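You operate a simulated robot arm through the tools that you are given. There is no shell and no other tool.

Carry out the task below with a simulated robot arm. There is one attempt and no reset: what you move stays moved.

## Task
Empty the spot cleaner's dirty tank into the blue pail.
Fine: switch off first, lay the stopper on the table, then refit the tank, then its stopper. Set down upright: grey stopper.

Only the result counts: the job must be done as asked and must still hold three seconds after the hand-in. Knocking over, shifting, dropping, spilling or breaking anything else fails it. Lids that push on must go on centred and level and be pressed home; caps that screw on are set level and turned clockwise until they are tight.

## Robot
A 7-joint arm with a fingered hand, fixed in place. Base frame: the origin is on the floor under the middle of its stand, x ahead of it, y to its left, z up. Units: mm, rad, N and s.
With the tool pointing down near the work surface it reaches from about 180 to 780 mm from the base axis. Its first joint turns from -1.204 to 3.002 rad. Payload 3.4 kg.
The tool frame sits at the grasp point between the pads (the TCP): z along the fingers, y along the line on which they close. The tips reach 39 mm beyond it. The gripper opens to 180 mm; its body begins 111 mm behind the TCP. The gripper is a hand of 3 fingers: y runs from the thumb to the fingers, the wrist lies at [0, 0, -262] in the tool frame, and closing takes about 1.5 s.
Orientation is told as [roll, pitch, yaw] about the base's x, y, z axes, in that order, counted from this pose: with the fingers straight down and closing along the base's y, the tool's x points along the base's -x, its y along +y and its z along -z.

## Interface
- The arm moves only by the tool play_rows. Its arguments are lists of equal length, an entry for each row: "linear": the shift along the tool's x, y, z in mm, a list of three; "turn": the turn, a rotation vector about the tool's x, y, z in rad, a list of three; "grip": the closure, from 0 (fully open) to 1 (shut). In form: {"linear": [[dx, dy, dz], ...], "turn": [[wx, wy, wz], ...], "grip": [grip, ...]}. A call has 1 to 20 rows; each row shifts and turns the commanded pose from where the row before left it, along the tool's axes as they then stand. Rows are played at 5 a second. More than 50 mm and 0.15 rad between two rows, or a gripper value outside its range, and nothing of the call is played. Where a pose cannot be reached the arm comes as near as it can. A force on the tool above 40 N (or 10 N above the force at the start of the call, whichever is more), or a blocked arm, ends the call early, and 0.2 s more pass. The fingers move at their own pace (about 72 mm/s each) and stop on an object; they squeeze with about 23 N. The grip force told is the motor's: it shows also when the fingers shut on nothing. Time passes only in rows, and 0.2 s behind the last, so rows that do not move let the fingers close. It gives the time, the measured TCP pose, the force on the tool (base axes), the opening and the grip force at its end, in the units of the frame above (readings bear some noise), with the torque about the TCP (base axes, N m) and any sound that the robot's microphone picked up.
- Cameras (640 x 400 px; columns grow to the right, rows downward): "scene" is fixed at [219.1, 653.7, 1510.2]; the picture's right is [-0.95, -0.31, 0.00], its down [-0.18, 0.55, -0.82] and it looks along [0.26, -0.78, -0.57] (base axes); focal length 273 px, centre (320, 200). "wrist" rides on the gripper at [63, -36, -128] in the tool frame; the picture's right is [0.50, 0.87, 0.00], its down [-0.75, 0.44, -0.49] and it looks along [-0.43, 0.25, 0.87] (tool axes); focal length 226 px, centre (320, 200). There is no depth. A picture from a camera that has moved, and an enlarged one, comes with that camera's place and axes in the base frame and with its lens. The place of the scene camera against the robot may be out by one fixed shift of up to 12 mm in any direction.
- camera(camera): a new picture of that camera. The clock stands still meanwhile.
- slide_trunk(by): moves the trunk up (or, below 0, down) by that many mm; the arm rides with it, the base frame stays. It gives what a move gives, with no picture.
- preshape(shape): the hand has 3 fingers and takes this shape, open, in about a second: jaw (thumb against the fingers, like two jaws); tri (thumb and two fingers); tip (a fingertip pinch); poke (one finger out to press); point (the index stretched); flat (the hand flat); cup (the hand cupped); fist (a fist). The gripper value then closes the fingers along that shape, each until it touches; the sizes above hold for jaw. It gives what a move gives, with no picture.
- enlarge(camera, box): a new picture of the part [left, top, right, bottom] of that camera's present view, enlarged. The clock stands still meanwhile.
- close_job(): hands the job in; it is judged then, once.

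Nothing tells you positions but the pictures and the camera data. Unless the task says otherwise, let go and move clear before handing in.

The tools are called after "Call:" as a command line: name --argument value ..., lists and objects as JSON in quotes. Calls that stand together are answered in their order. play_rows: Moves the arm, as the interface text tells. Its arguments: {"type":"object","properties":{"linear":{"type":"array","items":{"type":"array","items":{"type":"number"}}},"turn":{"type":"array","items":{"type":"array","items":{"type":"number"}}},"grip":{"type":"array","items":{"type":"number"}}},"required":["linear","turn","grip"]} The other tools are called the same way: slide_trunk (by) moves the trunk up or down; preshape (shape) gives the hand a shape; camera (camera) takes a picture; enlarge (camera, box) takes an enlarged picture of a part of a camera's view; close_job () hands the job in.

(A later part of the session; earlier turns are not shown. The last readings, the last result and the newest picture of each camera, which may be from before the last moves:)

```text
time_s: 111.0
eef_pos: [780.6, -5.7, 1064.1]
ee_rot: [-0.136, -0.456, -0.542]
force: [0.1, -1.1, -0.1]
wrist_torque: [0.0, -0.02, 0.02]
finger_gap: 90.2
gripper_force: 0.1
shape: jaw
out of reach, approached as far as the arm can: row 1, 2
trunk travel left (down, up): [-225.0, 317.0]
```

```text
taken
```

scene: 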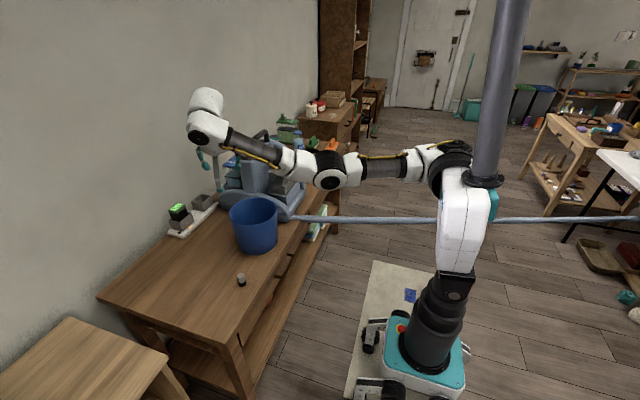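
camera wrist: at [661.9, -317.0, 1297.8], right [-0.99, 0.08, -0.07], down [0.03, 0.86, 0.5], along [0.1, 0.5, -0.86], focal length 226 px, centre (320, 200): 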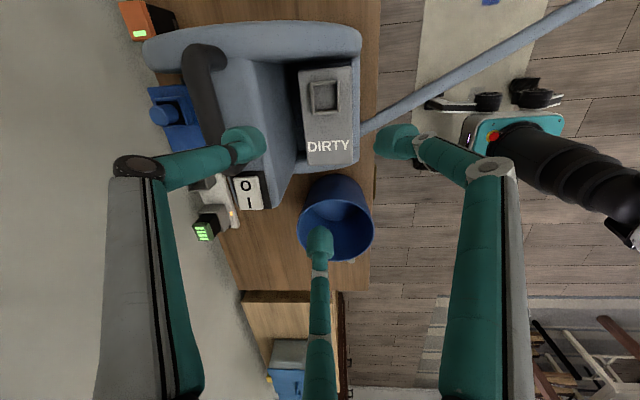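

The same stall occurs, so I'll plan the real return over open table at y≈+120, where the recovery is known to work. Recovering now.

Call:
play_rows --linear '[[21.5, 31.3, -1.7], [21.5, 31.3, -1.7], [21.5, 31.3, -1.7], [21.5, 31.3, -1.7], [0, 0, 0]]' --turn '[[0, 0, 0], [0, 0, 0], [0, 0, 0], [0, 0, 0], [0, 0, 0]]' --grip '[0.5, 0.5, 0.5, 0.5, 0.5]'

Call:
play_rows --linear '[[20.3, -17.7, -16.8], [20.3, -17.7, -16.8], [0, 0, 0]]' --turn '[[0, 0, 0], [0, 0, 0], [0, 0, 0]]' --grip '[0.5, 0.5, 0.5]'

Call:
camera --camera "scene"

```text
time_s: 112.2
eef_pos: [775.9, 101.2, 1017.3]
ee_rot: [-0.134, -0.457, -0.544]
force: [-0.1, 0.5, -0.5]
wrist_torque: [0.05, 0.07, -0.02]
finger_gap: 90.3
gripper_force: 0.0
shape: jaw
out of reach, approached as far as the arm can: row 3, 4
trunk travel left (down, up): [-225.0, 317.0]
```

```text
time_s: 113.0
eef_pos: [714.2, 102.9, 1032.3]
ee_rot: [-0.136, -0.456, -0.542]
force: [-0.3, -1.3, 0.9]
wrist_torque: [-0.06, -0.01, -0.02]
finger_gap: 90.1
gripper_force: 0.0
shape: jaw
trunk travel left (down, up): [-225.0, 317.0]
```

```text
taken
```

scene: 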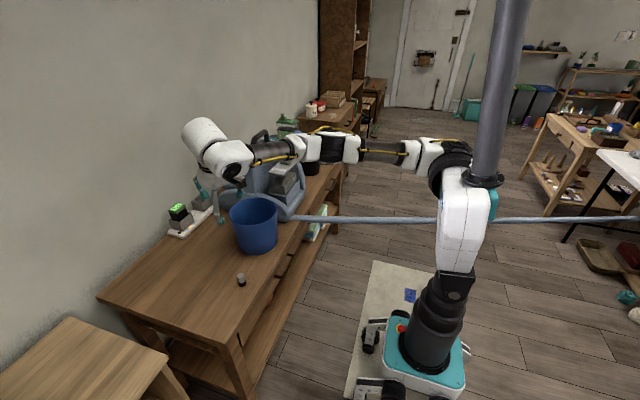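

Call:
play_rows --linear '[[0, 0, -15], [0, 0, -25], [0, 0, -25], [0, 0, -15], [0, 0, 0]]' --turn '[[0.0525, 0.091, -0.0325], [0.0525, 0.091, -0.0325], [0.0525, 0.091, -0.0325], [0, 0, 0], [0, 0, 0]]' --grip '[0.5, 0.5, 0.5, 0.5, 0.5]'

Call:
play_rows --linear '[[0, 0, 0], [0, 0, 0], [0, 0, 0], [0, 0, 0], [0, 0, 0], [0, 0, 0], [0, 0, 0], [0, 0, 0], [0, 0, 0], [0, 0, 0], [0, 0, 0], [0, 0, 0]]' --turn '[[-0.0211, -0.0365, -0.1364], [-0.0211, -0.0365, -0.1364], [-0.0211, -0.0365, -0.1364], [-0.0211, -0.0365, -0.1364], [-0.0211, -0.0365, -0.1364], [-0.0211, -0.0365, -0.1364], [-0.0211, -0.0365, -0.1364], [-0.0211, -0.0365, -0.1364], [-0.0211, -0.0365, -0.1364], [-0.0211, -0.0365, -0.1364], [-0.0211, -0.0365, -0.1364], [0, 0, 0]]' --grip '[0.5, 0.5, 0.5, 0.5, 0.5, 0.5, 0.5, 0.5, 0.5, 0.5, 0.5, 0.5]'

```text
time_s: 114.2
eef_pos: [701.8, 109.8, 1073.9]
ee_rot: [-0.247, -0.267, -0.513]
force: [-0.5, -0.1, 0.1]
wrist_torque: [-0.01, -0.02, 0.01]
finger_gap: 90.2
gripper_force: 0.0
shape: jaw
out of reach, approached as far as the arm can: row 2, 3, 4
trunk travel left (down, up): [-225.0, 317.0]
```

```text
time_s: 116.8
eef_pos: [700.0, 109.4, 1074.0]
ee_rot: [-0.38, -0.155, 1.083]
force: [0.0, -0.1, 0.2]
wrist_torque: [-0.03, 0.0, 0.01]
finger_gap: 90.0
gripper_force: 0.0
shape: jaw
trunk travel left (down, up): [-225.0, 317.0]
```

Call:
play_rows --linear '[[0, 0, 0], [7.8, 13.5, -42.5], [36.9, -21.3, 0], [36.9, -21.3, 0], [36.9, -21.3, 0], [36.9, -21.3, 0], [36.9, -21.3, 0], [36.9, -21.3, 0], [36.9, -21.3, 0], [36.9, -21.3, 0], [0, 0, 0]]' --turn '[[-0.1155, 0.0116, 0.0135], [0, 0, 0], [0, 0, 0], [0, 0, 0], [0, 0, 0], [0, 0, 0], [0, 0, 0], [0, 0, 0], [0, 0, 0], [0, 0, 0], [0, 0, 0]]' --grip '[0.5, 0.5, 0.5, 0.5, 0.5, 0.5, 0.5, 0.5, 0.5, 0.5, 0.5]'

Call:
camera --camera "wrist"

Call:
camera --camera "scene"

```text
time_s: 119.2
eef_pos: [672.9, -230.2, 1108.3]
ee_rot: [-0.262, -0.149, 1.064]
force: [-0.2, -0.3, 0.4]
wrist_torque: [0.02, 0.0, 0.01]
finger_gap: 90.3
gripper_force: 0.0
shape: jaw
trunk travel left (down, up): [-225.0, 317.0]
```

```text
taken
camera wrist: at [634.7, -304.5, 1232.3], right [-0.96, 0.0, -0.3], down [-0.14, 0.87, 0.47], along [0.26, 0.49, -0.83], focal length 226 px, centre (320, 200)
```

wrist: 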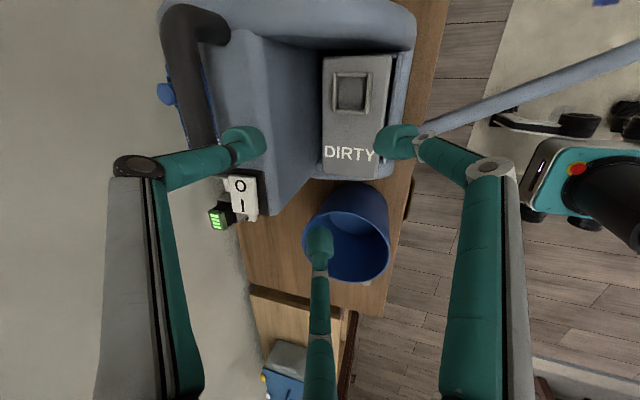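

```text
taken
```

scene: 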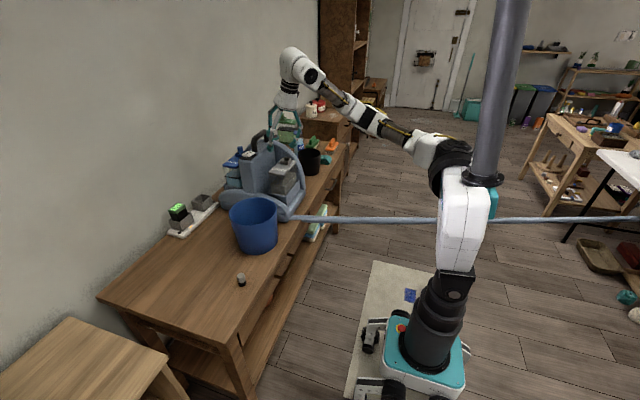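

In place over the tank with the elbow up. I'll descend straight down in stages, checking finger clearances.

Call:
play_rows --linear '[[5.9, 10.2, 38.2], [5.9, 10.2, 38.2], [0, 0, 0]]' --turn '[[0, 0, 0], [0, 0, 0], [0, 0, 0]]' --grip '[0.47, 0.47, 0.47]'

Call:
camera --camera "wrist"

Call:
enlarge --camera "scene" --box '[240, 110, 330, 190]'

```text
time_s: 120.0
eef_pos: [671.0, -229.5, 1029.5]
ee_rot: [-0.266, -0.149, 1.065]
force: [-0.4, -0.1, -0.2]
wrist_torque: [0.02, 0.02, -0.01]
finger_gap: 94.7
gripper_force: 0.1
shape: jaw
trunk travel left (down, up): [-225.0, 317.0]
```

```text
taken
camera wrist: at [632.9, -303.0, 1152.3], right [-0.95, 0.0, -0.3], down [-0.14, 0.87, 0.47], along [0.26, 0.49, -0.83], focal length 226 px, centre (320, 200)
```

wrist: 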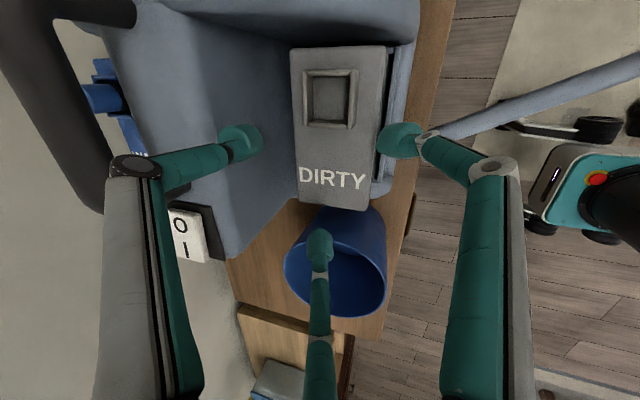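

```text
5.00 times, centred on (285, 150) of scene
camera zoom: at [219.1, 653.7, 1510.2], right [-0.95, -0.31, 0.0], down [-0.18, 0.55, -0.82], along [0.26, -0.78, -0.57], focal length 1366 px, centre (495, 450)
```

zoom: 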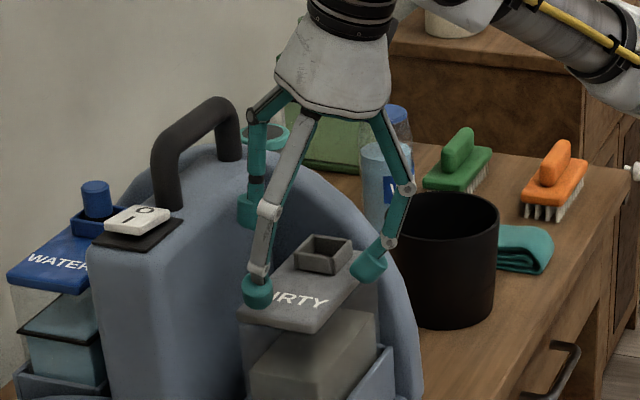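

Call:
play_rows --linear '[[0.7, 1.2, -0.4], [2.6, 4.5, 16.7], [2.6, 4.5, 16.7], [0, 0, 0]]' --turn '[[0, 0, 0], [0, 0, 0], [0, 0, 0], [0, 0, 0]]' --grip '[0.47, 0.47, 0.47, 0.47]'

Call:
enlarge --camera "wrist" --box '[190, 60, 440, 270]'

Call:
enlarge --camera "scene" --box '[250, 130, 320, 190]'

```text
time_s: 121.0
eef_pos: [666.6, -234.1, 993.0]
ee_rot: [-0.261, -0.15, 1.064]
force: [-0.1, -0.5, 0.2]
wrist_torque: [0.01, 0.0, 0.04]
finger_gap: 94.6
gripper_force: 0.0
shape: jaw
trunk travel left (down, up): [-225.0, 317.0]
```

```text
1.90 times, centred on (315, 165) of wrist
camera zoom: at [630.9, -305.6, 1117.5], right [-0.95, 0.0, -0.3], down [-0.14, 0.87, 0.47], along [0.26, 0.49, -0.83], focal length 431 px, centre (330, 267)
```

zoom: 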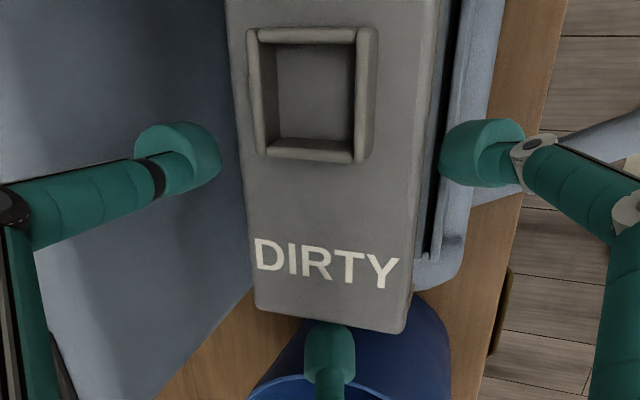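

```text
6.67 times, centred on (285, 160) of scene
camera zoom: at [219.1, 653.7, 1510.2], right [-0.95, -0.31, 0.0], down [-0.18, 0.55, -0.82], along [0.26, -0.78, -0.57], focal length 1821 px, centre (553, 467)
```

zoom: 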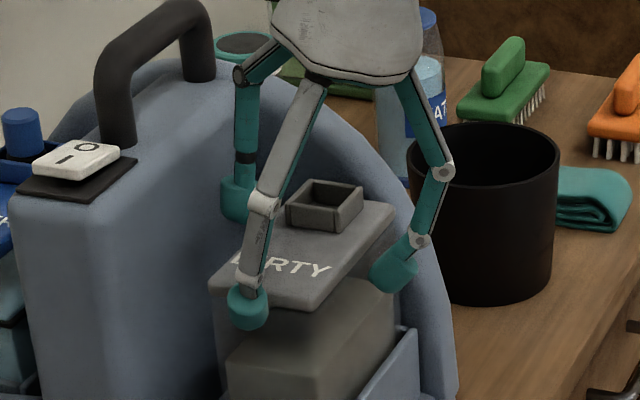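

Clearances look like about 3 mm on the block side and 7 mm on the other. I'll shift 1.5 mm to balance and lower the last 30 mm in small steps.

Call:
play_rows --linear '[[-0.7, -1.2, 0.4], [1.5, 2.6, 9.6], [1.5, 2.6, 9.6], [0, 0, 0]]' --turn '[[0, 0, 0], [0, 0, 0], [0, 0, 0], [0, 0, 0]]' --grip '[0.47, 0.47, 0.47, 0.47]'

Call:
enlarge --camera "wrist" --box '[190, 60, 440, 270]'

Call:
enlarge --camera "scene" --box '[250, 130, 320, 190]'

```text
time_s: 122.0
eef_pos: [670.3, -232.4, 973.9]
ee_rot: [-0.26, -0.15, 1.065]
force: [-0.6, -0.1, -0.3]
wrist_torque: [0.0, 0.05, 0.0]
finger_gap: 94.6
gripper_force: 0.0
shape: jaw
trunk travel left (down, up): [-225.0, 317.0]
```

```text
1.90 times, centred on (315, 165) of wrist
camera zoom: at [632.7, -305.1, 1097.7], right [-0.95, 0.0, -0.3], down [-0.14, 0.87, 0.47], along [0.26, 0.49, -0.83], focal length 431 px, centre (330, 267)
```

zoom: 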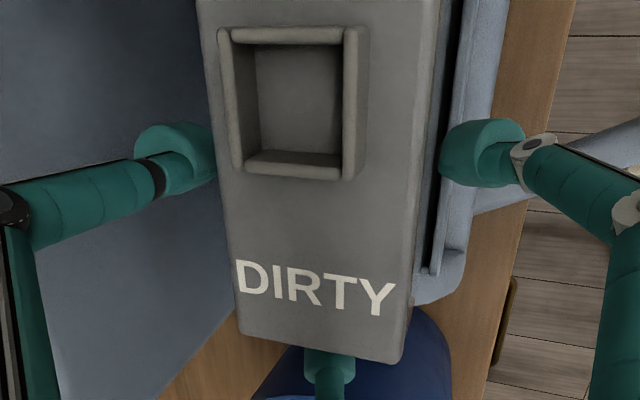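

```text
6.67 times, centred on (285, 160) of scene
camera zoom: at [219.1, 653.7, 1510.2], right [-0.95, -0.31, 0.0], down [-0.18, 0.55, -0.82], along [0.26, -0.78, -0.57], focal length 1821 px, centre (553, 467)
```

zoom: 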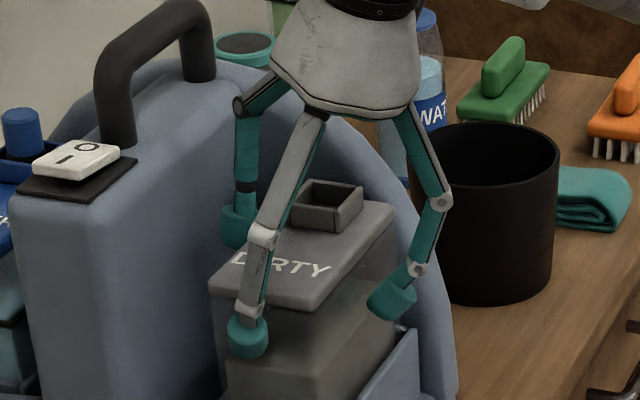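

Call:
play_rows --linear '[[0.8, 1.3, 4.8], [0.8, 1.3, 4.8], [0, 0, 0]]' --turn '[[0, 0, 0], [0, 0, 0], [0, 0, 0]]' --grip '[0.47, 0.47, 0.47]'

Call:
enlarge --camera "scene" --box '[255, 140, 315, 190]'

```text
time_s: 122.8
eef_pos: [669.7, -232.3, 963.7]
ee_rot: [-0.263, -0.15, 1.065]
force: [-0.2, 0.8, -0.6]
wrist_torque: [-0.04, 0.0, 0.0]
finger_gap: 95.0
gripper_force: 0.1
shape: jaw
trunk travel left (down, up): [-225.0, 317.0]
```

```text
8.00 times, centred on (285, 165) of scene
camera zoom: at [219.1, 653.7, 1510.2], right [-0.95, -0.31, 0.0], down [-0.18, 0.55, -0.82], along [0.26, -0.78, -0.57], focal length 2185 px, centre (600, 480)
```

zoom: 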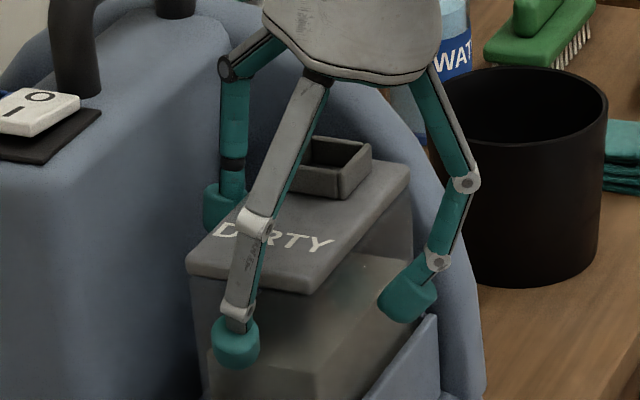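

All three fingers are around the tank just below the lid. Closing gradually.

Call:
play_rows --linear '[[0, 0, 0], [0, 0, 0], [0, 0, 0], [0, 0, 0], [0, 0, 0], [0, 0, 0], [0, 0, 0]]' --turn '[[0, 0, 0], [0, 0, 0], [0, 0, 0], [0, 0, 0], [0, 0, 0], [0, 0, 0], [0, 0, 0]]' --grip '[0.5, 0.52, 0.54, 0.57, 0.62, 0.8, 1.0]'

Call:
enlarge --camera "wrist" --box '[190, 60, 440, 270]'

Call:
enlarge --camera "scene" --box '[255, 140, 315, 190]'

```text
time_s: 124.4
eef_pos: [670.7, -231.4, 964.8]
ee_rot: [-0.265, -0.15, 1.064]
force: [-0.5, 3.3, 1.8]
wrist_torque: [0.18, 0.35, 0.14]
finger_gap: 77.5
gripper_force: 22.5
shape: jaw
trunk travel left (down, up): [-225.0, 317.0]
```

```text
1.90 times, centred on (315, 165) of wrist
camera zoom: at [632.6, -304.6, 1087.0], right [-0.95, 0.0, -0.3], down [-0.14, 0.87, 0.47], along [0.26, 0.49, -0.83], focal length 431 px, centre (330, 267)
```

zoom: 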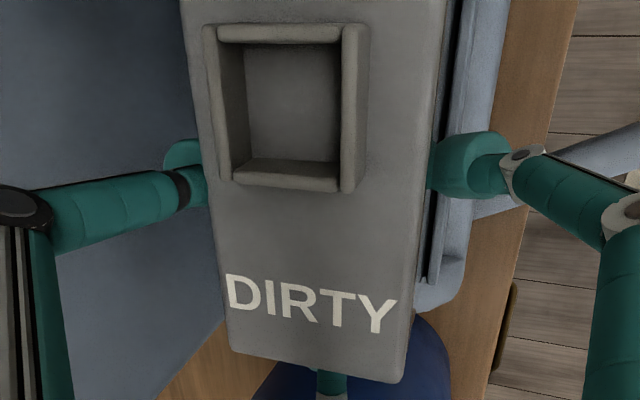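

```text
8.00 times, centred on (285, 165) of scene
camera zoom: at [219.1, 653.7, 1510.2], right [-0.95, -0.31, 0.0], down [-0.18, 0.55, -0.82], along [0.26, -0.78, -0.57], focal length 2185 px, centre (600, 480)
```

zoom: 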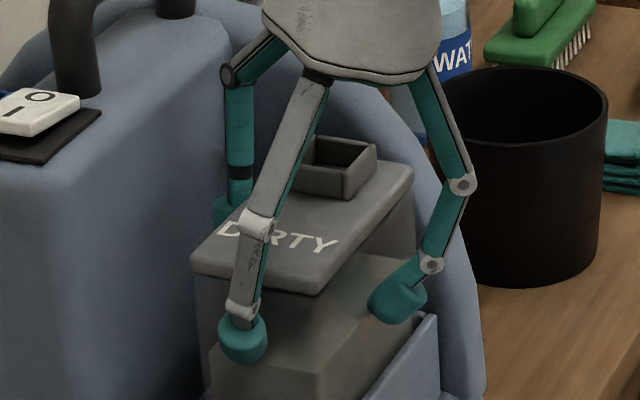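

Gripped at a gap of 77 mm, as predicted. I'll lift slowly, straight up.

Call:
play_rows --linear '[[-0.4, -0.8, -2.9], [-0.7, -1.3, -4.8], [-0.9, -1.5, -5.7], [0, 0, 0]]' --turn '[[0, 0, 0], [0, 0, 0], [0, 0, 0], [0, 0, 0]]' --grip '[1, 1, 1, 1]'

Call:
enlarge --camera "scene" --box '[255, 140, 315, 190]'

Call:
enlarge --camera "wrist" --box '[190, 60, 440, 270]'

```text
time_s: 125.4
eef_pos: [671.7, -233.1, 976.8]
ee_rot: [-0.261, -0.15, 1.063]
force: [-0.1, 2.8, -5.4]
wrist_torque: [0.37, 0.04, 0.08]
finger_gap: 76.4
gripper_force: 22.7
shape: jaw
trunk travel left (down, up): [-225.0, 317.0]
```

```text
8.00 times, centred on (285, 165) of scene
camera zoom: at [219.1, 653.7, 1510.2], right [-0.95, -0.31, 0.0], down [-0.18, 0.55, -0.82], along [0.26, -0.78, -0.57], focal length 2185 px, centre (600, 480)
```

zoom: 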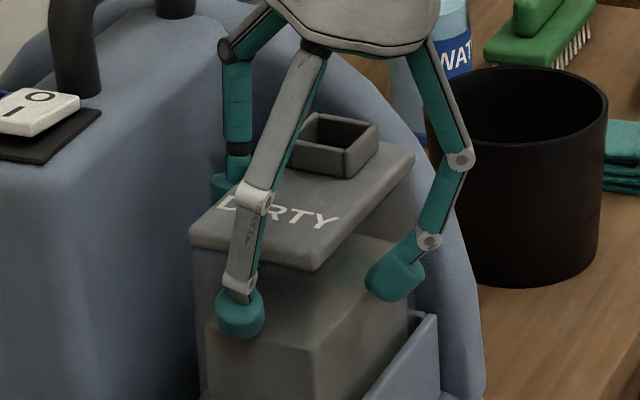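

```text
1.90 times, centred on (315, 165) of wrist
camera zoom: at [633.3, -306.0, 1100.3], right [-0.96, 0.0, -0.3], down [-0.14, 0.87, 0.47], along [0.26, 0.49, -0.83], focal length 431 px, centre (330, 267)
```

zoom: 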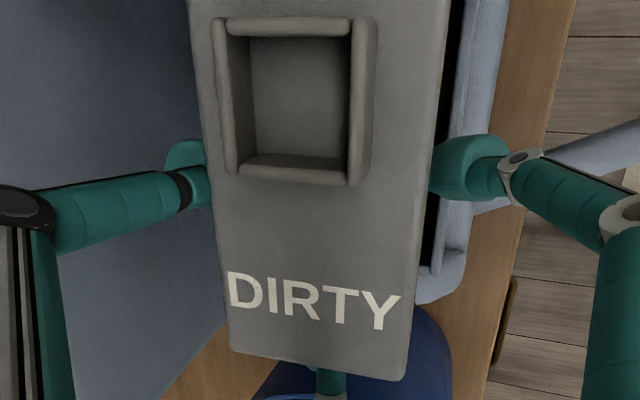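

The tank lifts with the hand at about 5.5 N and stays level. Continuing up.

Call:
play_rows --linear '[[-1.5, -2.6, -9.6], [-2.2, -3.8, -14.3], [-2.2, -3.8, -14.3], [-2.2, -3.8, -14.3], [0, 0, 0]]' --turn '[[0, 0, 0], [0, 0, 0], [0, 0, 0], [0, 0, 0], [0, 0, 0]]' --grip '[1, 1, 1, 1, 1]'

Call:
enlarge --camera "scene" --box '[240, 120, 330, 195]'

Call:
enlarge --camera "wrist" --box '[190, 60, 440, 270]'

```text
time_s: 126.6
eef_pos: [670.6, -232.6, 1033.9]
ee_rot: [-0.261, -0.149, 1.064]
force: [0.1, -0.2, -4.8]
wrist_torque: [0.1, 0.04, 0.0]
finger_gap: 76.5
gripper_force: 23.1
shape: jaw
trunk travel left (down, up): [-225.0, 317.0]
```

```text
5.33 times, centred on (285, 158) of scene
camera zoom: at [219.1, 653.7, 1510.2], right [-0.95, -0.31, 0.0], down [-0.18, 0.55, -0.82], along [0.26, -0.78, -0.57], focal length 1457 px, centre (507, 427)
```

zoom: 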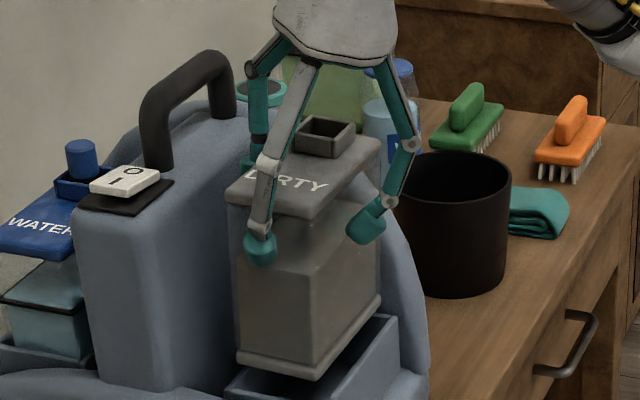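

```text
1.90 times, centred on (315, 165) of wrist
camera zoom: at [632.9, -306.0, 1155.9], right [-0.96, 0.0, -0.3], down [-0.14, 0.87, 0.47], along [0.26, 0.49, -0.83], focal length 431 px, centre (330, 267)
```

zoom: 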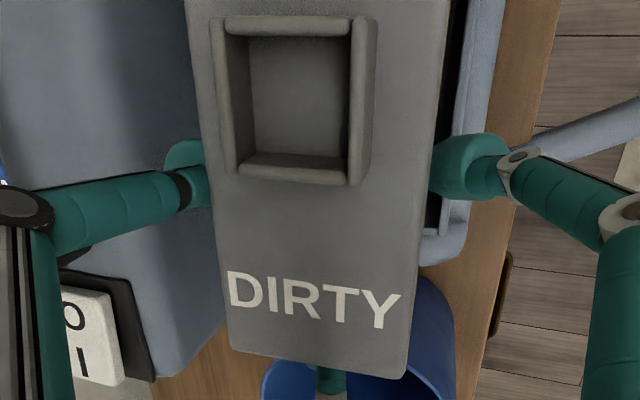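

The tank is clear of the cradle and hanging level. I'll raise it well above the pail rim, then carry it gently over.

Call:
play_rows --linear '[[-4.3, -7.4, -27.4], [-4.3, -7.4, -27.4], [-4.3, -7.4, -27.4], [0, 0, 0]]' --turn '[[0, 0, 0], [0, 0, 0], [0, 0, 0], [0, 0, 0]]' --grip '[1, 1, 1, 1]'

Call:
play_rows --linear '[[-12, 7, 0], [-24.7, 14.15, 0], [-24.7, 14.15, 0], [-24.7, 14.15, 0], [-24.7, 14.15, 0], [-24.7, 14.15, 0], [-24.7, 14.15, 0], [-24.7, 14.15, 0], [-12, 7, 0], [0, 0, 0]]' --turn '[[0, 0, 0], [0, 0, 0], [0, 0, 0], [0, 0, 0], [0, 0, 0], [0, 0, 0], [0, 0, 0], [0, 0, 0], [0, 0, 0], [0, 0, 0]]' --grip '[1, 1, 1, 1, 1, 1, 1, 1, 1, 1]'

Call:
camera --camera "scene"

Call:
camera --camera "wrist"

```text
time_s: 127.6
eef_pos: [671.2, -231.4, 1117.5]
ee_rot: [-0.261, -0.148, 1.065]
force: [0.1, 0.0, -4.5]
wrist_torque: [0.07, 0.06, -0.02]
finger_gap: 76.6
gripper_force: 22.9
shape: jaw
trunk travel left (down, up): [-225.0, 317.0]
```

```text
time_s: 129.8
eef_pos: [671.0, -5.6, 1119.2]
ee_rot: [-0.262, -0.151, 1.061]
force: [0.5, 0.3, -5.1]
wrist_torque: [0.11, 0.04, 0.0]
finger_gap: 76.3
gripper_force: 23.1
shape: jaw
trunk travel left (down, up): [-225.0, 317.0]
```

```text
taken
```

scene: 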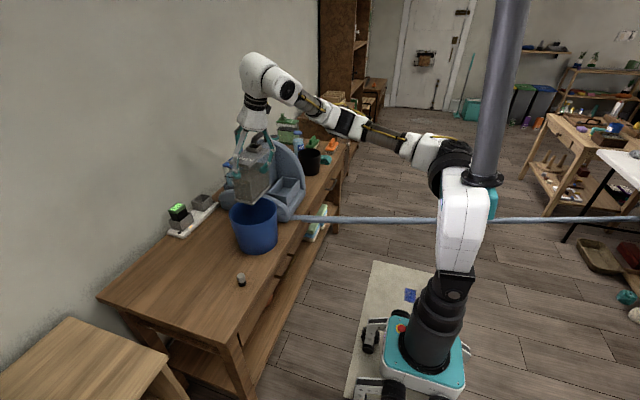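

```text
taken
camera wrist: at [634.3, -78.4, 1242.1], right [-0.96, 0.0, -0.3], down [-0.14, 0.87, 0.47], along [0.26, 0.49, -0.83], focal length 226 px, centre (320, 200)
```

wrist: 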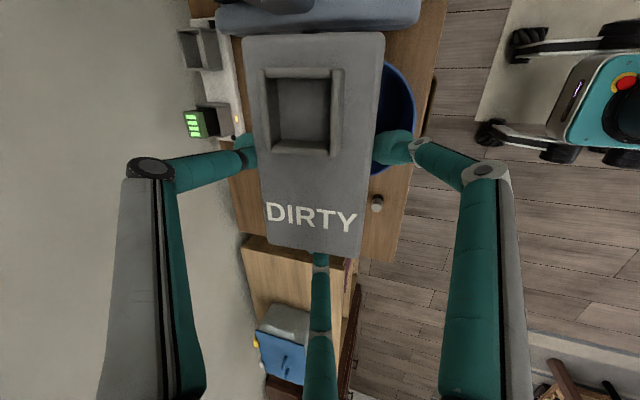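

The tank is over the pail, steady and upright. Now the quarter turn so the spout end faces the robot.

Call:
play_rows --linear '[[0, 0, 0], [0, 0, 0], [0, 0, 0], [0, 0, 0], [0, 0, 0], [0, 0, 0], [0, 0, 0], [0, 0, 0], [0, 0, 0], [0, 0, 0], [0, 0, 0], [0, 0, 0], [0, 0, 0]]' --turn '[[0.0194, 0.0335, 0.1251], [0.0194, 0.0335, 0.1251], [0.0194, 0.0335, 0.1251], [0.0194, 0.0335, 0.1251], [0.0194, 0.0335, 0.1251], [0.0194, 0.0335, 0.1251], [0.0194, 0.0335, 0.1251], [0.0194, 0.0335, 0.1251], [0.0194, 0.0335, 0.1251], [0.0194, 0.0335, 0.1251], [0.0194, 0.0335, 0.1251], [0.0194, 0.0335, 0.1251], [0, 0, 0]]' --grip '[1, 1, 1, 1, 1, 1, 1, 1, 1, 1, 1, 1, 1]'

Call:
camera --camera "scene"

```text
time_s: 132.6
eef_pos: [672.7, -4.7, 1120.1]
ee_rot: [-0.262, -0.148, -0.509]
force: [-0.8, -0.2, -3.8]
wrist_torque: [0.06, -0.08, 0.0]
finger_gap: 76.1
gripper_force: 22.8
shape: jaw
trunk travel left (down, up): [-225.0, 317.0]
```

```text
taken
```

scene: 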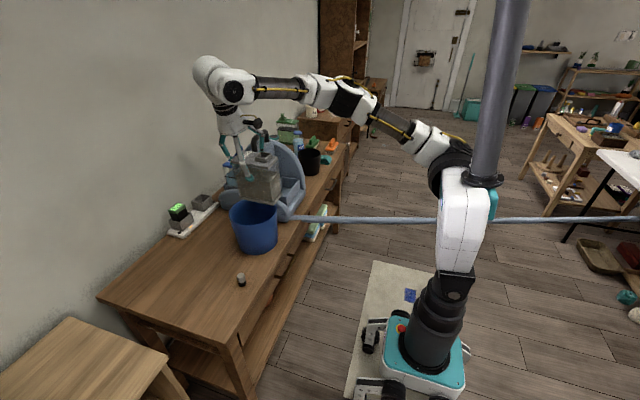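

Now I'll begin tilting, first to 32°, which is before anything should flow.

Call:
play_rows --linear '[[-15.6, 9.0, 0], [-14.5, 9.9, 4.3], [-12.0, 10.6, 10.2], [-7.8, 9.2, 13.2], [0, 0, 0]]' --turn '[[-0.0669, -0.1158, 0.0414], [-0.0669, -0.1158, 0.0414], [-0.0669, -0.1158, 0.0414], [-0.0669, -0.1158, 0.0414], [0, 0, 0]]' --grip '[1, 1, 1, 1, 1]'

Call:
enlarge --camera "scene" --box '[200, 110, 340, 260]'

```text
time_s: 133.8
eef_pos: [741.7, -5.5, 1103.6]
ee_rot: [0.062, -0.627, -0.633]
force: [0.8, -0.2, -3.5]
wrist_torque: [0.06, 0.05, -0.01]
finger_gap: 76.1
gripper_force: 22.5
shape: jaw
trunk travel left (down, up): [-225.0, 317.0]
```

```text
2.67 times, centred on (270, 185) of scene
camera zoom: at [219.1, 653.7, 1510.2], right [-0.95, -0.31, 0.0], down [-0.18, 0.55, -0.82], along [0.26, -0.78, -0.57], focal length 728 px, centre (453, 240)
```

zoom: 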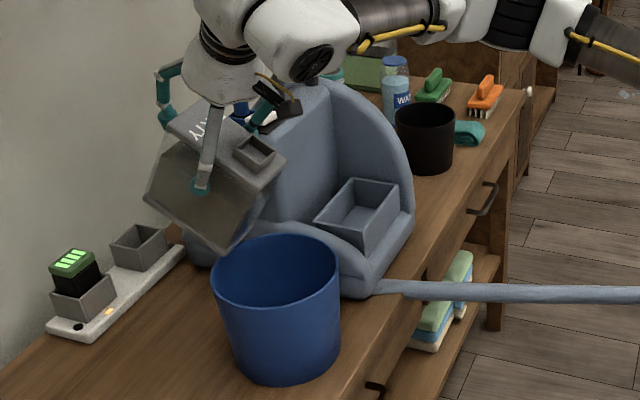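

Call:
play_rows --linear '[[1.6, 4.9, 16.4], [0, 0, 0], [14.5, -3.6, 13.4], [0, 0, 0]]' --turn '[[-0.0669, -0.1158, 0.0414], [0, 0, 0], [-0.0669, -0.1158, 0.0414], [0, 0, 0]]' --grip '[1, 1, 1, 1]'

Call:
enlarge --camera "scene" --box '[200, 110, 340, 260]'

```text
time_s: 134.8
eef_pos: [750.9, -5.5, 1071.3]
ee_rot: [0.312, -0.838, -0.803]
force: [-0.1, -0.7, -4.3]
wrist_torque: [0.06, 0.17, 0.02]
finger_gap: 75.5
gripper_force: 23.4
shape: jaw
trunk travel left (down, up): [-225.0, 317.0]
```

```text
2.67 times, centred on (270, 185) of scene
camera zoom: at [219.1, 653.7, 1510.2], right [-0.95, -0.31, 0.0], down [-0.18, 0.55, -0.82], along [0.26, -0.78, -0.57], focal length 728 px, centre (453, 240)
```

zoom: 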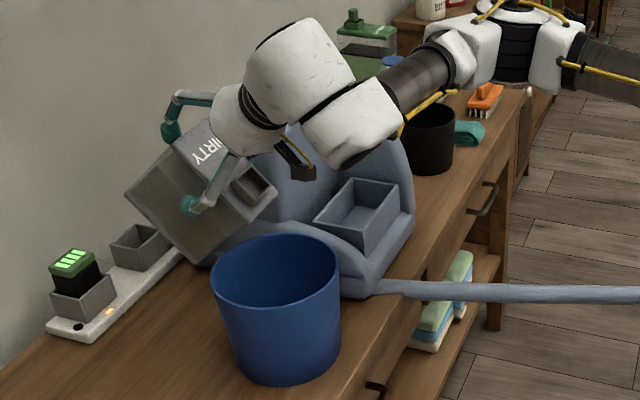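

No flow yet; the spout is above the pail. Continuing gently.

Call:
play_rows --linear '[[2.9, -2.0, -0.9], [0, 0, 0], [0, 0, 0]]' --turn '[[-0.0669, -0.1158, 0.0414], [0, 0, 0], [0, 0, 0]]' --grip '[1, 1, 1]'

Call:
enlarge --camera "scene" --box '[200, 110, 340, 260]'

```text
time_s: 135.6
eef_pos: [745.0, -5.3, 1067.3]
ee_rot: [0.475, -0.928, -0.928]
force: [-0.1, 0.3, -4.8]
wrist_torque: [0.05, 0.2, 0.0]
finger_gap: 75.5
gripper_force: 22.7
shape: jaw
trunk travel left (down, up): [-225.0, 317.0]
```

```text
2.67 times, centred on (270, 185) of scene
camera zoom: at [219.1, 653.7, 1510.2], right [-0.95, -0.31, 0.0], down [-0.18, 0.55, -0.82], along [0.26, -0.78, -0.57], focal length 728 px, centre (453, 240)
```

zoom: 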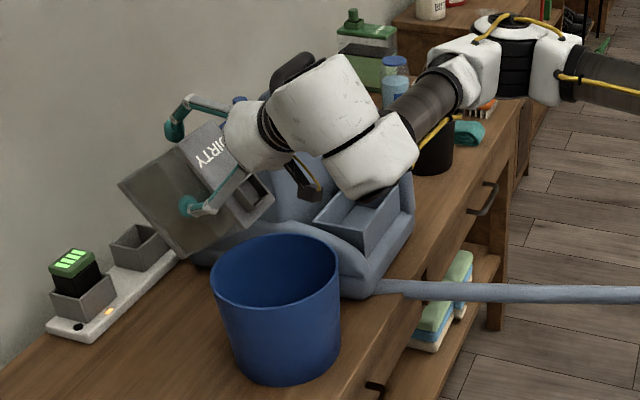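

Call:
play_rows --linear '[[3.4, -3.0, -2.9], [0, 0, 0], [0, 0, 0]]' --turn '[[-0.0669, -0.1158, 0.0414], [0, 0, 0], [0, 0, 0]]' --grip '[1, 1, 1]'

Call:
enlarge --camera "scene" --box '[200, 110, 340, 260]'

```text
time_s: 136.4
eef_pos: [743.6, -5.2, 1066.6]
ee_rot: [0.683, -1.003, -1.104]
force: [-0.5, 0.7, -5.1]
wrist_torque: [0.02, 0.21, -0.02]
finger_gap: 75.3
gripper_force: 22.9
shape: jaw
trunk travel left (down, up): [-225.0, 317.0]
```

```text
2.67 times, centred on (270, 185) of scene
camera zoom: at [219.1, 653.7, 1510.2], right [-0.95, -0.31, 0.0], down [-0.18, 0.55, -0.82], along [0.26, -0.78, -0.57], focal length 728 px, centre (453, 240)
```

zoom: 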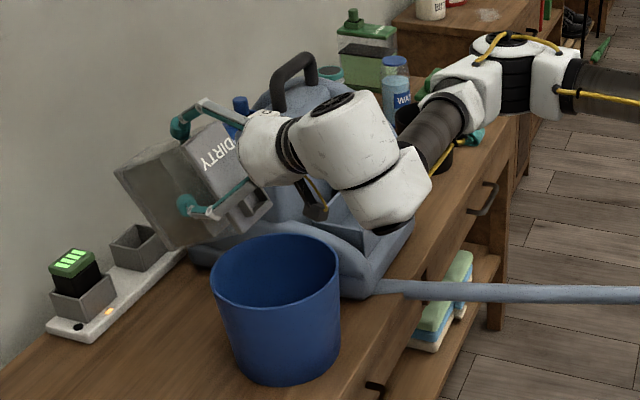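

Call:
play_rows --linear '[[0.6, -2.4, -5.6], [0, 0, 0], [0, 0, 0]]' --turn '[[-0.0669, -0.1158, 0.0414], [0, 0, 0], [0, 0, 0]]' --grip '[1, 1, 1]'

Call:
enlarge --camera "scene" --box '[210, 130, 310, 225]'

```text
time_s: 137.2
eef_pos: [737.6, -6.6, 1066.4]
ee_rot: [0.939, -1.054, -1.322]
force: [0.3, 0.1, -4.2]
wrist_torque: [0.06, 0.23, 0.0]
finger_gap: 75.7
gripper_force: 22.9
shape: jaw
trunk travel left (down, up): [-225.0, 317.0]
```

```text
4.21 times, centred on (260, 178) of scene
camera zoom: at [219.1, 653.7, 1510.2], right [-0.95, -0.31, 0.0], down [-0.18, 0.55, -0.82], along [0.26, -0.78, -0.57], focal length 1150 px, centre (573, 295)
```

zoom: 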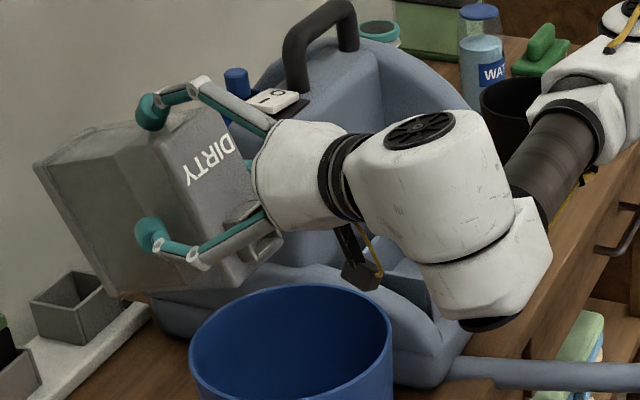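

Call:
play_rows --linear '[[0, -2.4, -6.7], [0, 0, 0], [0, 0, 0]]' --turn '[[-0.0669, -0.1158, 0.0414], [0, 0, 0], [0, 0, 0]]' --grip '[1, 1, 1]'

Call:
enlarge --camera "scene" --box '[210, 130, 310, 225]'

```text
time_s: 138.0
eef_pos: [729.1, -5.0, 1067.8]
ee_rot: [1.223, -1.072, -1.573]
force: [-0.5, 0.0, -4.1]
wrist_torque: [0.05, 0.24, 0.04]
finger_gap: 75.4
gripper_force: 23.2
shape: jaw
trunk travel left (down, up): [-225.0, 317.0]
```

```text
4.21 times, centred on (260, 178) of scene
camera zoom: at [219.1, 653.7, 1510.2], right [-0.95, -0.31, 0.0], down [-0.18, 0.55, -0.82], along [0.26, -0.78, -0.57], focal length 1150 px, centre (573, 295)
```

zoom: 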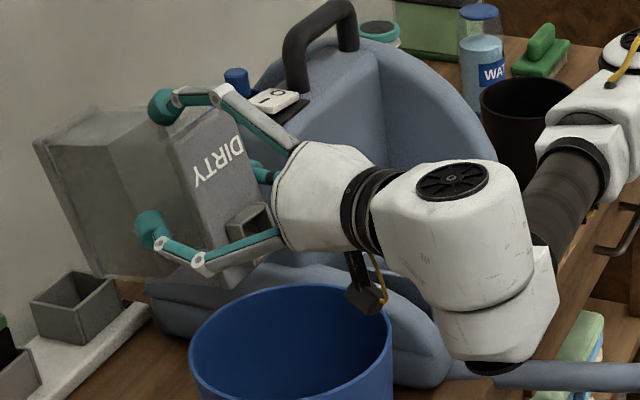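

Call:
play_rows --linear '[[-0.8, -1.9, -6.8], [0, 0, 0], [0, 0, 0]]' --turn '[[-0.0669, -0.1158, 0.0414], [0, 0, 0], [0, 0, 0]]' --grip '[1, 1, 1]'

Call:
enlarge --camera "scene" --box '[210, 130, 310, 225]'

```text
time_s: 138.8
eef_pos: [722.7, -3.8, 1068.6]
ee_rot: [1.511, -1.056, -1.822]
force: [0.2, -0.5, -3.0]
wrist_torque: [0.05, 0.21, 0.0]
finger_gap: 75.3
gripper_force: 22.9
shape: jaw
trunk travel left (down, up): [-225.0, 317.0]
```

```text
4.21 times, centred on (260, 178) of scene
camera zoom: at [219.1, 653.7, 1510.2], right [-0.95, -0.31, 0.0], down [-0.18, 0.55, -0.82], along [0.26, -0.78, -0.57], focal length 1150 px, centre (573, 295)
```

zoom: 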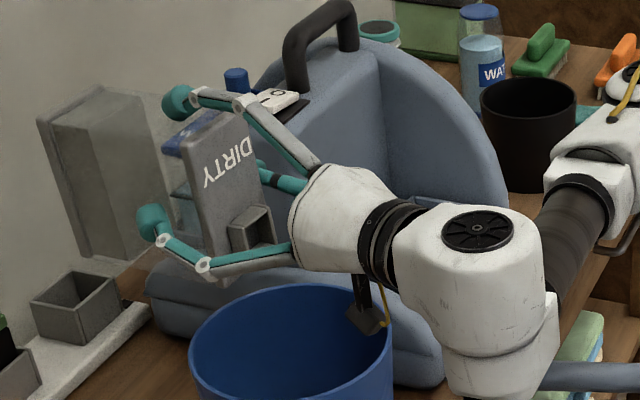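

The fluid block in the tank is shrinking and the weight is dropping, so it's emptying. I'll hold here and check the level and the pail.

Call:
play_rows --linear '[[0, 0, 0], [0, 0, 0], [0, 0, 0], [0, 0, 0], [0, 0, 0]]' --turn '[[0, 0, 0], [0, 0, 0], [0, 0, 0], [0, 0, 0], [0, 0, 0]]' --grip '[1, 1, 1, 1, 1]'

Call:
enlarge --camera "scene" --box '[210, 130, 310, 225]'

Call:
enlarge --camera "scene" --box '[220, 190, 320, 260]'

```text
time_s: 140.0
eef_pos: [720.7, -4.2, 1068.1]
ee_rot: [1.51, -1.054, -1.823]
force: [-0.5, -0.3, -3.0]
wrist_torque: [0.03, 0.18, -0.01]
finger_gap: 75.4
gripper_force: 23.0
shape: jaw
trunk travel left (down, up): [-225.0, 317.0]
```

```text
4.21 times, centred on (260, 178) of scene
camera zoom: at [219.1, 653.7, 1510.2], right [-0.95, -0.31, 0.0], down [-0.18, 0.55, -0.82], along [0.26, -0.78, -0.57], focal length 1150 px, centre (573, 295)
```

zoom: 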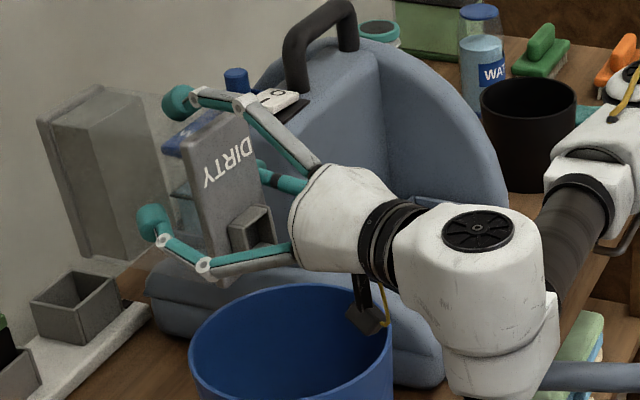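

```text
5.71 times, centred on (270, 225) of scene
camera zoom: at [219.1, 653.7, 1510.2], right [-0.95, -0.31, 0.0], down [-0.18, 0.55, -0.82], along [0.26, -0.78, -0.57], focal length 1561 px, centre (606, 57)
```

zoom: 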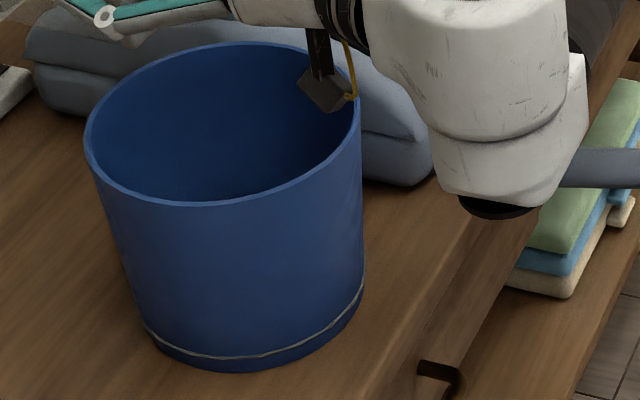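

Liquid is now showing in the pail, as a ring near its base. The level follows the tilt angle, so I'll keep tilting.

Call:
play_rows --linear '[[-1.8, -1.7, -7.7], [0, 0, 0], [-2.7, -1.1, -7.5], [0, 0, 0], [0, 0, 0]]' --turn '[[-0.0669, -0.1158, 0.0414], [0, 0, 0], [-0.0669, -0.1158, 0.0414], [0, 0, 0], [0, 0, 0]]' --grip '[1, 1, 1, 1, 1]'

Call:
enlarge --camera "scene" --box '[200, 120, 330, 260]'

```text
time_s: 141.2
eef_pos: [706.2, -4.7, 1070.4]
ee_rot: [1.976, -0.932, -2.217]
force: [0.1, 0.7, -1.5]
wrist_torque: [0.0, 0.09, -0.02]
finger_gap: 75.0
gripper_force: 23.2
shape: jaw
trunk travel left (down, up): [-225.0, 317.0]
```

```text
2.86 times, centred on (265, 190) of scene
camera zoom: at [219.1, 653.7, 1510.2], right [-0.95, -0.31, 0.0], down [-0.18, 0.55, -0.82], along [0.26, -0.78, -0.57], focal length 780 px, centre (477, 229)
```

zoom: 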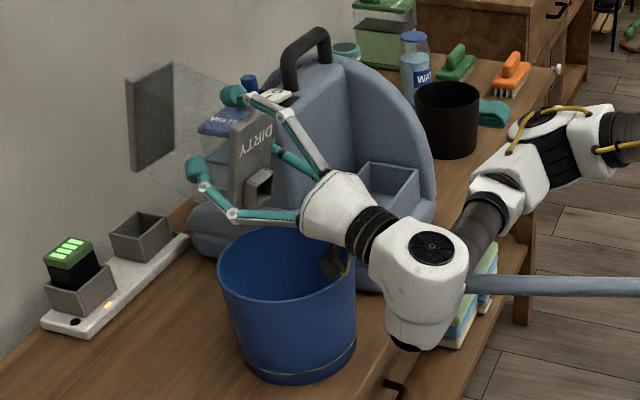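

The tank looks empty, with the weight down to about 1.5 N. I'll go one more step and hold briefly to drain fully.

Call:
play_rows --linear '[[-3.6, -0.5, -7.2], [0, 0, 0], [-3.7, -0.4, -7.1], [0, 0, 0], [0, 0, 0], [0, 0, 0], [0, 0, 0], [0, 0, 0]]' --turn '[[-0.0669, -0.1158, 0.0414], [0, 0, 0], [-0.0669, -0.1158, 0.0414], [0, 0, 0], [0, 0, 0], [0, 0, 0], [0, 0, 0], [0, 0, 0]]' --grip '[1, 1, 1, 1, 1, 1, 1, 1]'

Call:
enlarge --camera "scene" --box '[210, 120, 300, 200]'

Call:
enlarge --camera "scene" --box '[220, 190, 320, 260]'

Call:
camera --camera "wrist"

```text
time_s: 143.0
eef_pos: [689.1, -4.9, 1070.9]
ee_rot: [2.279, -0.739, -2.442]
force: [0.0, -0.7, -1.3]
wrist_torque: [-0.02, 0.08, -0.03]
finger_gap: 75.1
gripper_force: 23.4
shape: jaw
trunk travel left (down, up): [-225.0, 317.0]
```

```text
5.00 times, centred on (255, 160) of scene
camera zoom: at [219.1, 653.7, 1510.2], right [-0.95, -0.31, 0.0], down [-0.18, 0.55, -0.82], along [0.26, -0.78, -0.57], focal length 1366 px, centre (645, 400)
```

zoom: 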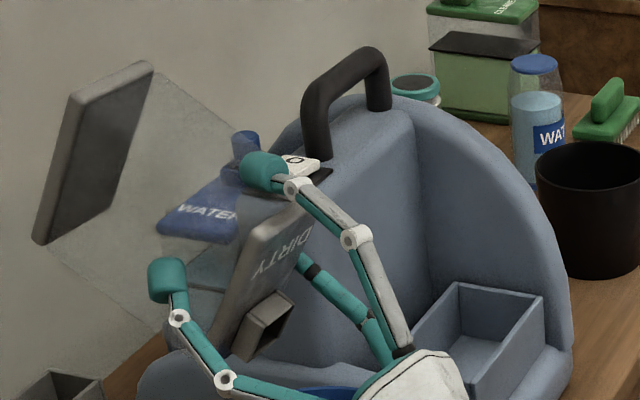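

```text
5.71 times, centred on (270, 225) of scene
camera zoom: at [219.1, 653.7, 1510.2], right [-0.95, -0.31, 0.0], down [-0.18, 0.55, -0.82], along [0.26, -0.78, -0.57], focal length 1561 px, centre (606, 57)
```

zoom: 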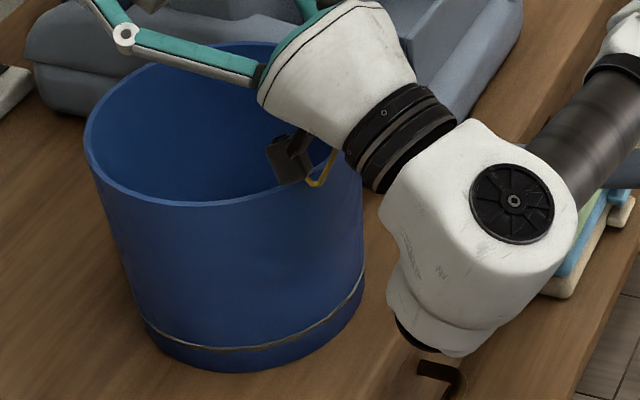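

```text
taken
camera wrist: at [621.8, 32.4, 948.4], right [0.26, 0.95, 0.15], down [-0.84, 0.15, 0.51], along [0.47, -0.26, 0.84], focal length 226 px, centre (320, 200)
```

wrist: 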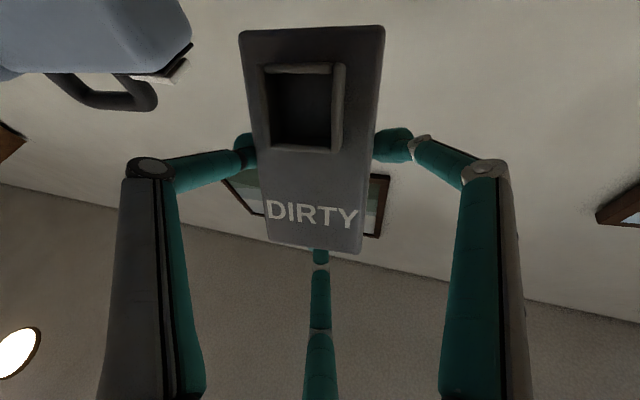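

The tank is empty and the pail holds the liquid. I'll rise clear of the pail and move over open table before untilting.

Call:
play_rows --linear '[[-20.3, 16.8, 14.3], [-20.3, 16.8, 14.3], [16.7, 29, -10.3], [16.7, 29, -10.3], [16.7, 29, -10.3], [16.7, 29, -10.3], [0, 0, 0]]' --turn '[[0, 0, 0], [0, 0, 0], [0, 0, 0], [0, 0, 0], [0, 0, 0], [0, 0, 0], [0, 0, 0]]' --grip '[1, 1, 1, 1, 1, 1, 1]'

Call:
camera --camera "scene"

```text
time_s: 144.6
eef_pos: [691.0, 135.3, 1130.6]
ee_rot: [2.279, -0.737, -2.443]
force: [-0.5, 0.2, -0.7]
wrist_torque: [0.03, 0.08, -0.01]
finger_gap: 74.5
gripper_force: 23.1
shape: jaw
trunk travel left (down, up): [-225.0, 317.0]
```

```text
taken
```

scene: 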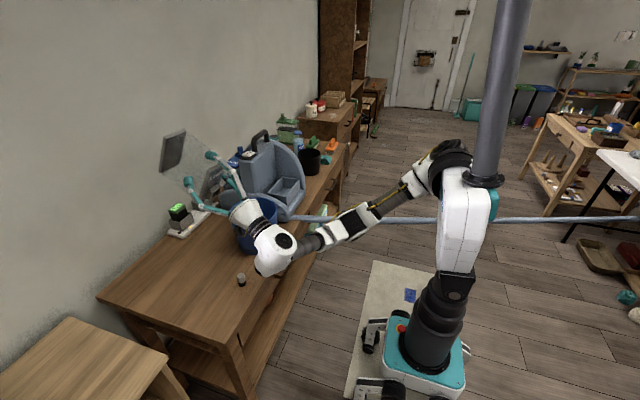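

Call:
play_rows --linear '[[4.5, -0.2, 6.6], [4.4, -0.2, 6.7], [3.6, 0.5, 7.2], [3.6, 0.6, 7.4], [0, 0, 0]]' --turn '[[0.0669, 0.1158, -0.0414], [0.0669, 0.1158, -0.0414], [0.0669, 0.1158, -0.0414], [0.0669, 0.1158, -0.0414], [0, 0, 0]]' --grip '[1, 1, 1, 1, 1]'

Call:
camera --camera "scene"

```text
time_s: 145.8
eef_pos: [722.5, 134.5, 1127.8]
ee_rot: [1.507, -1.056, -1.819]
force: [0.3, 0.1, -1.1]
wrist_torque: [0.01, 0.1, -0.01]
finger_gap: 74.5
gripper_force: 23.4
shape: jaw
trunk travel left (down, up): [-225.0, 317.0]
```

```text
taken
```

scene: 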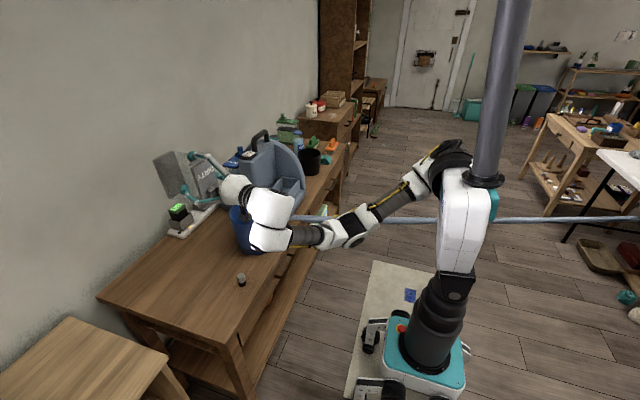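

Call:
play_rows --linear '[[1.7, 1.4, 6.7], [0.8, 1.9, 6.8], [1.0, 1.6, 6.0], [-1.2, 2.2, 4.3], [0, 0, 0]]' --turn '[[0.0669, 0.1158, -0.0414], [0.0669, 0.1158, -0.0414], [0.0669, 0.1158, -0.0414], [0.0669, 0.1158, -0.0414], [0, 0, 0]]' --grip '[1, 1, 1, 1, 1]'

Call:
camera --camera "scene"

```text
time_s: 147.0
eef_pos: [746.9, 134.8, 1123.7]
ee_rot: [0.472, -0.929, -0.93]
force: [0.2, -0.1, -0.9]
wrist_torque: [0.02, 0.05, 0.01]
finger_gap: 74.7
gripper_force: 23.5
shape: jaw
trunk travel left (down, up): [-225.0, 317.0]
```

```text
taken
```

scene: 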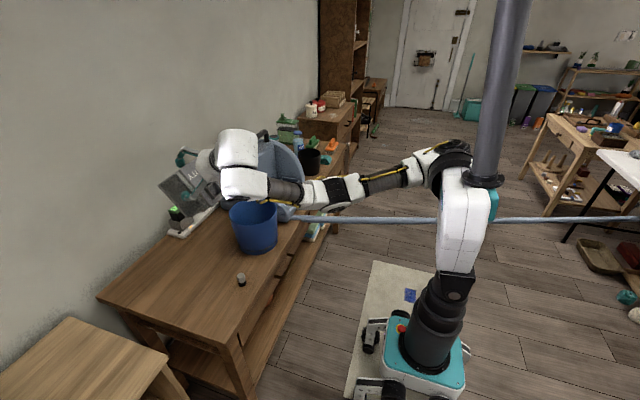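

Call:
play_rows --linear '[[0, 0, 0], [0, 0, 0]]' --turn '[[0.0669, 0.1158, -0.0414], [0.0669, 0.1158, -0.0414]]' --grip '[1, 1]'

Call:
camera --camera "scene"

```text
time_s: 147.6
eef_pos: [746.2, 134.5, 1123.4]
ee_rot: [0.168, -0.735, -0.703]
force: [-0.9, -0.2, -1.1]
wrist_torque: [0.02, 0.05, 0.02]
finger_gap: 74.5
gripper_force: 23.2
shape: jaw
trunk travel left (down, up): [-225.0, 317.0]
```

```text
taken
```

scene: 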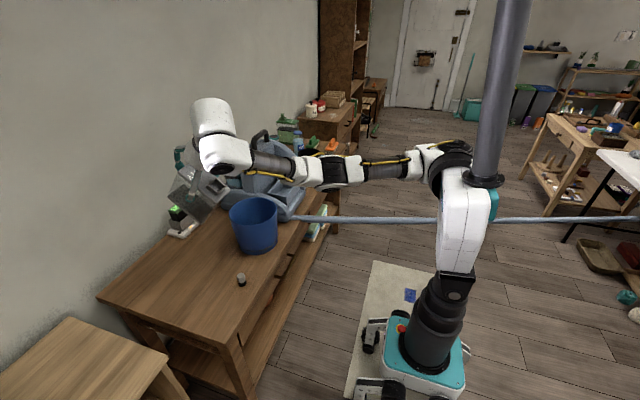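

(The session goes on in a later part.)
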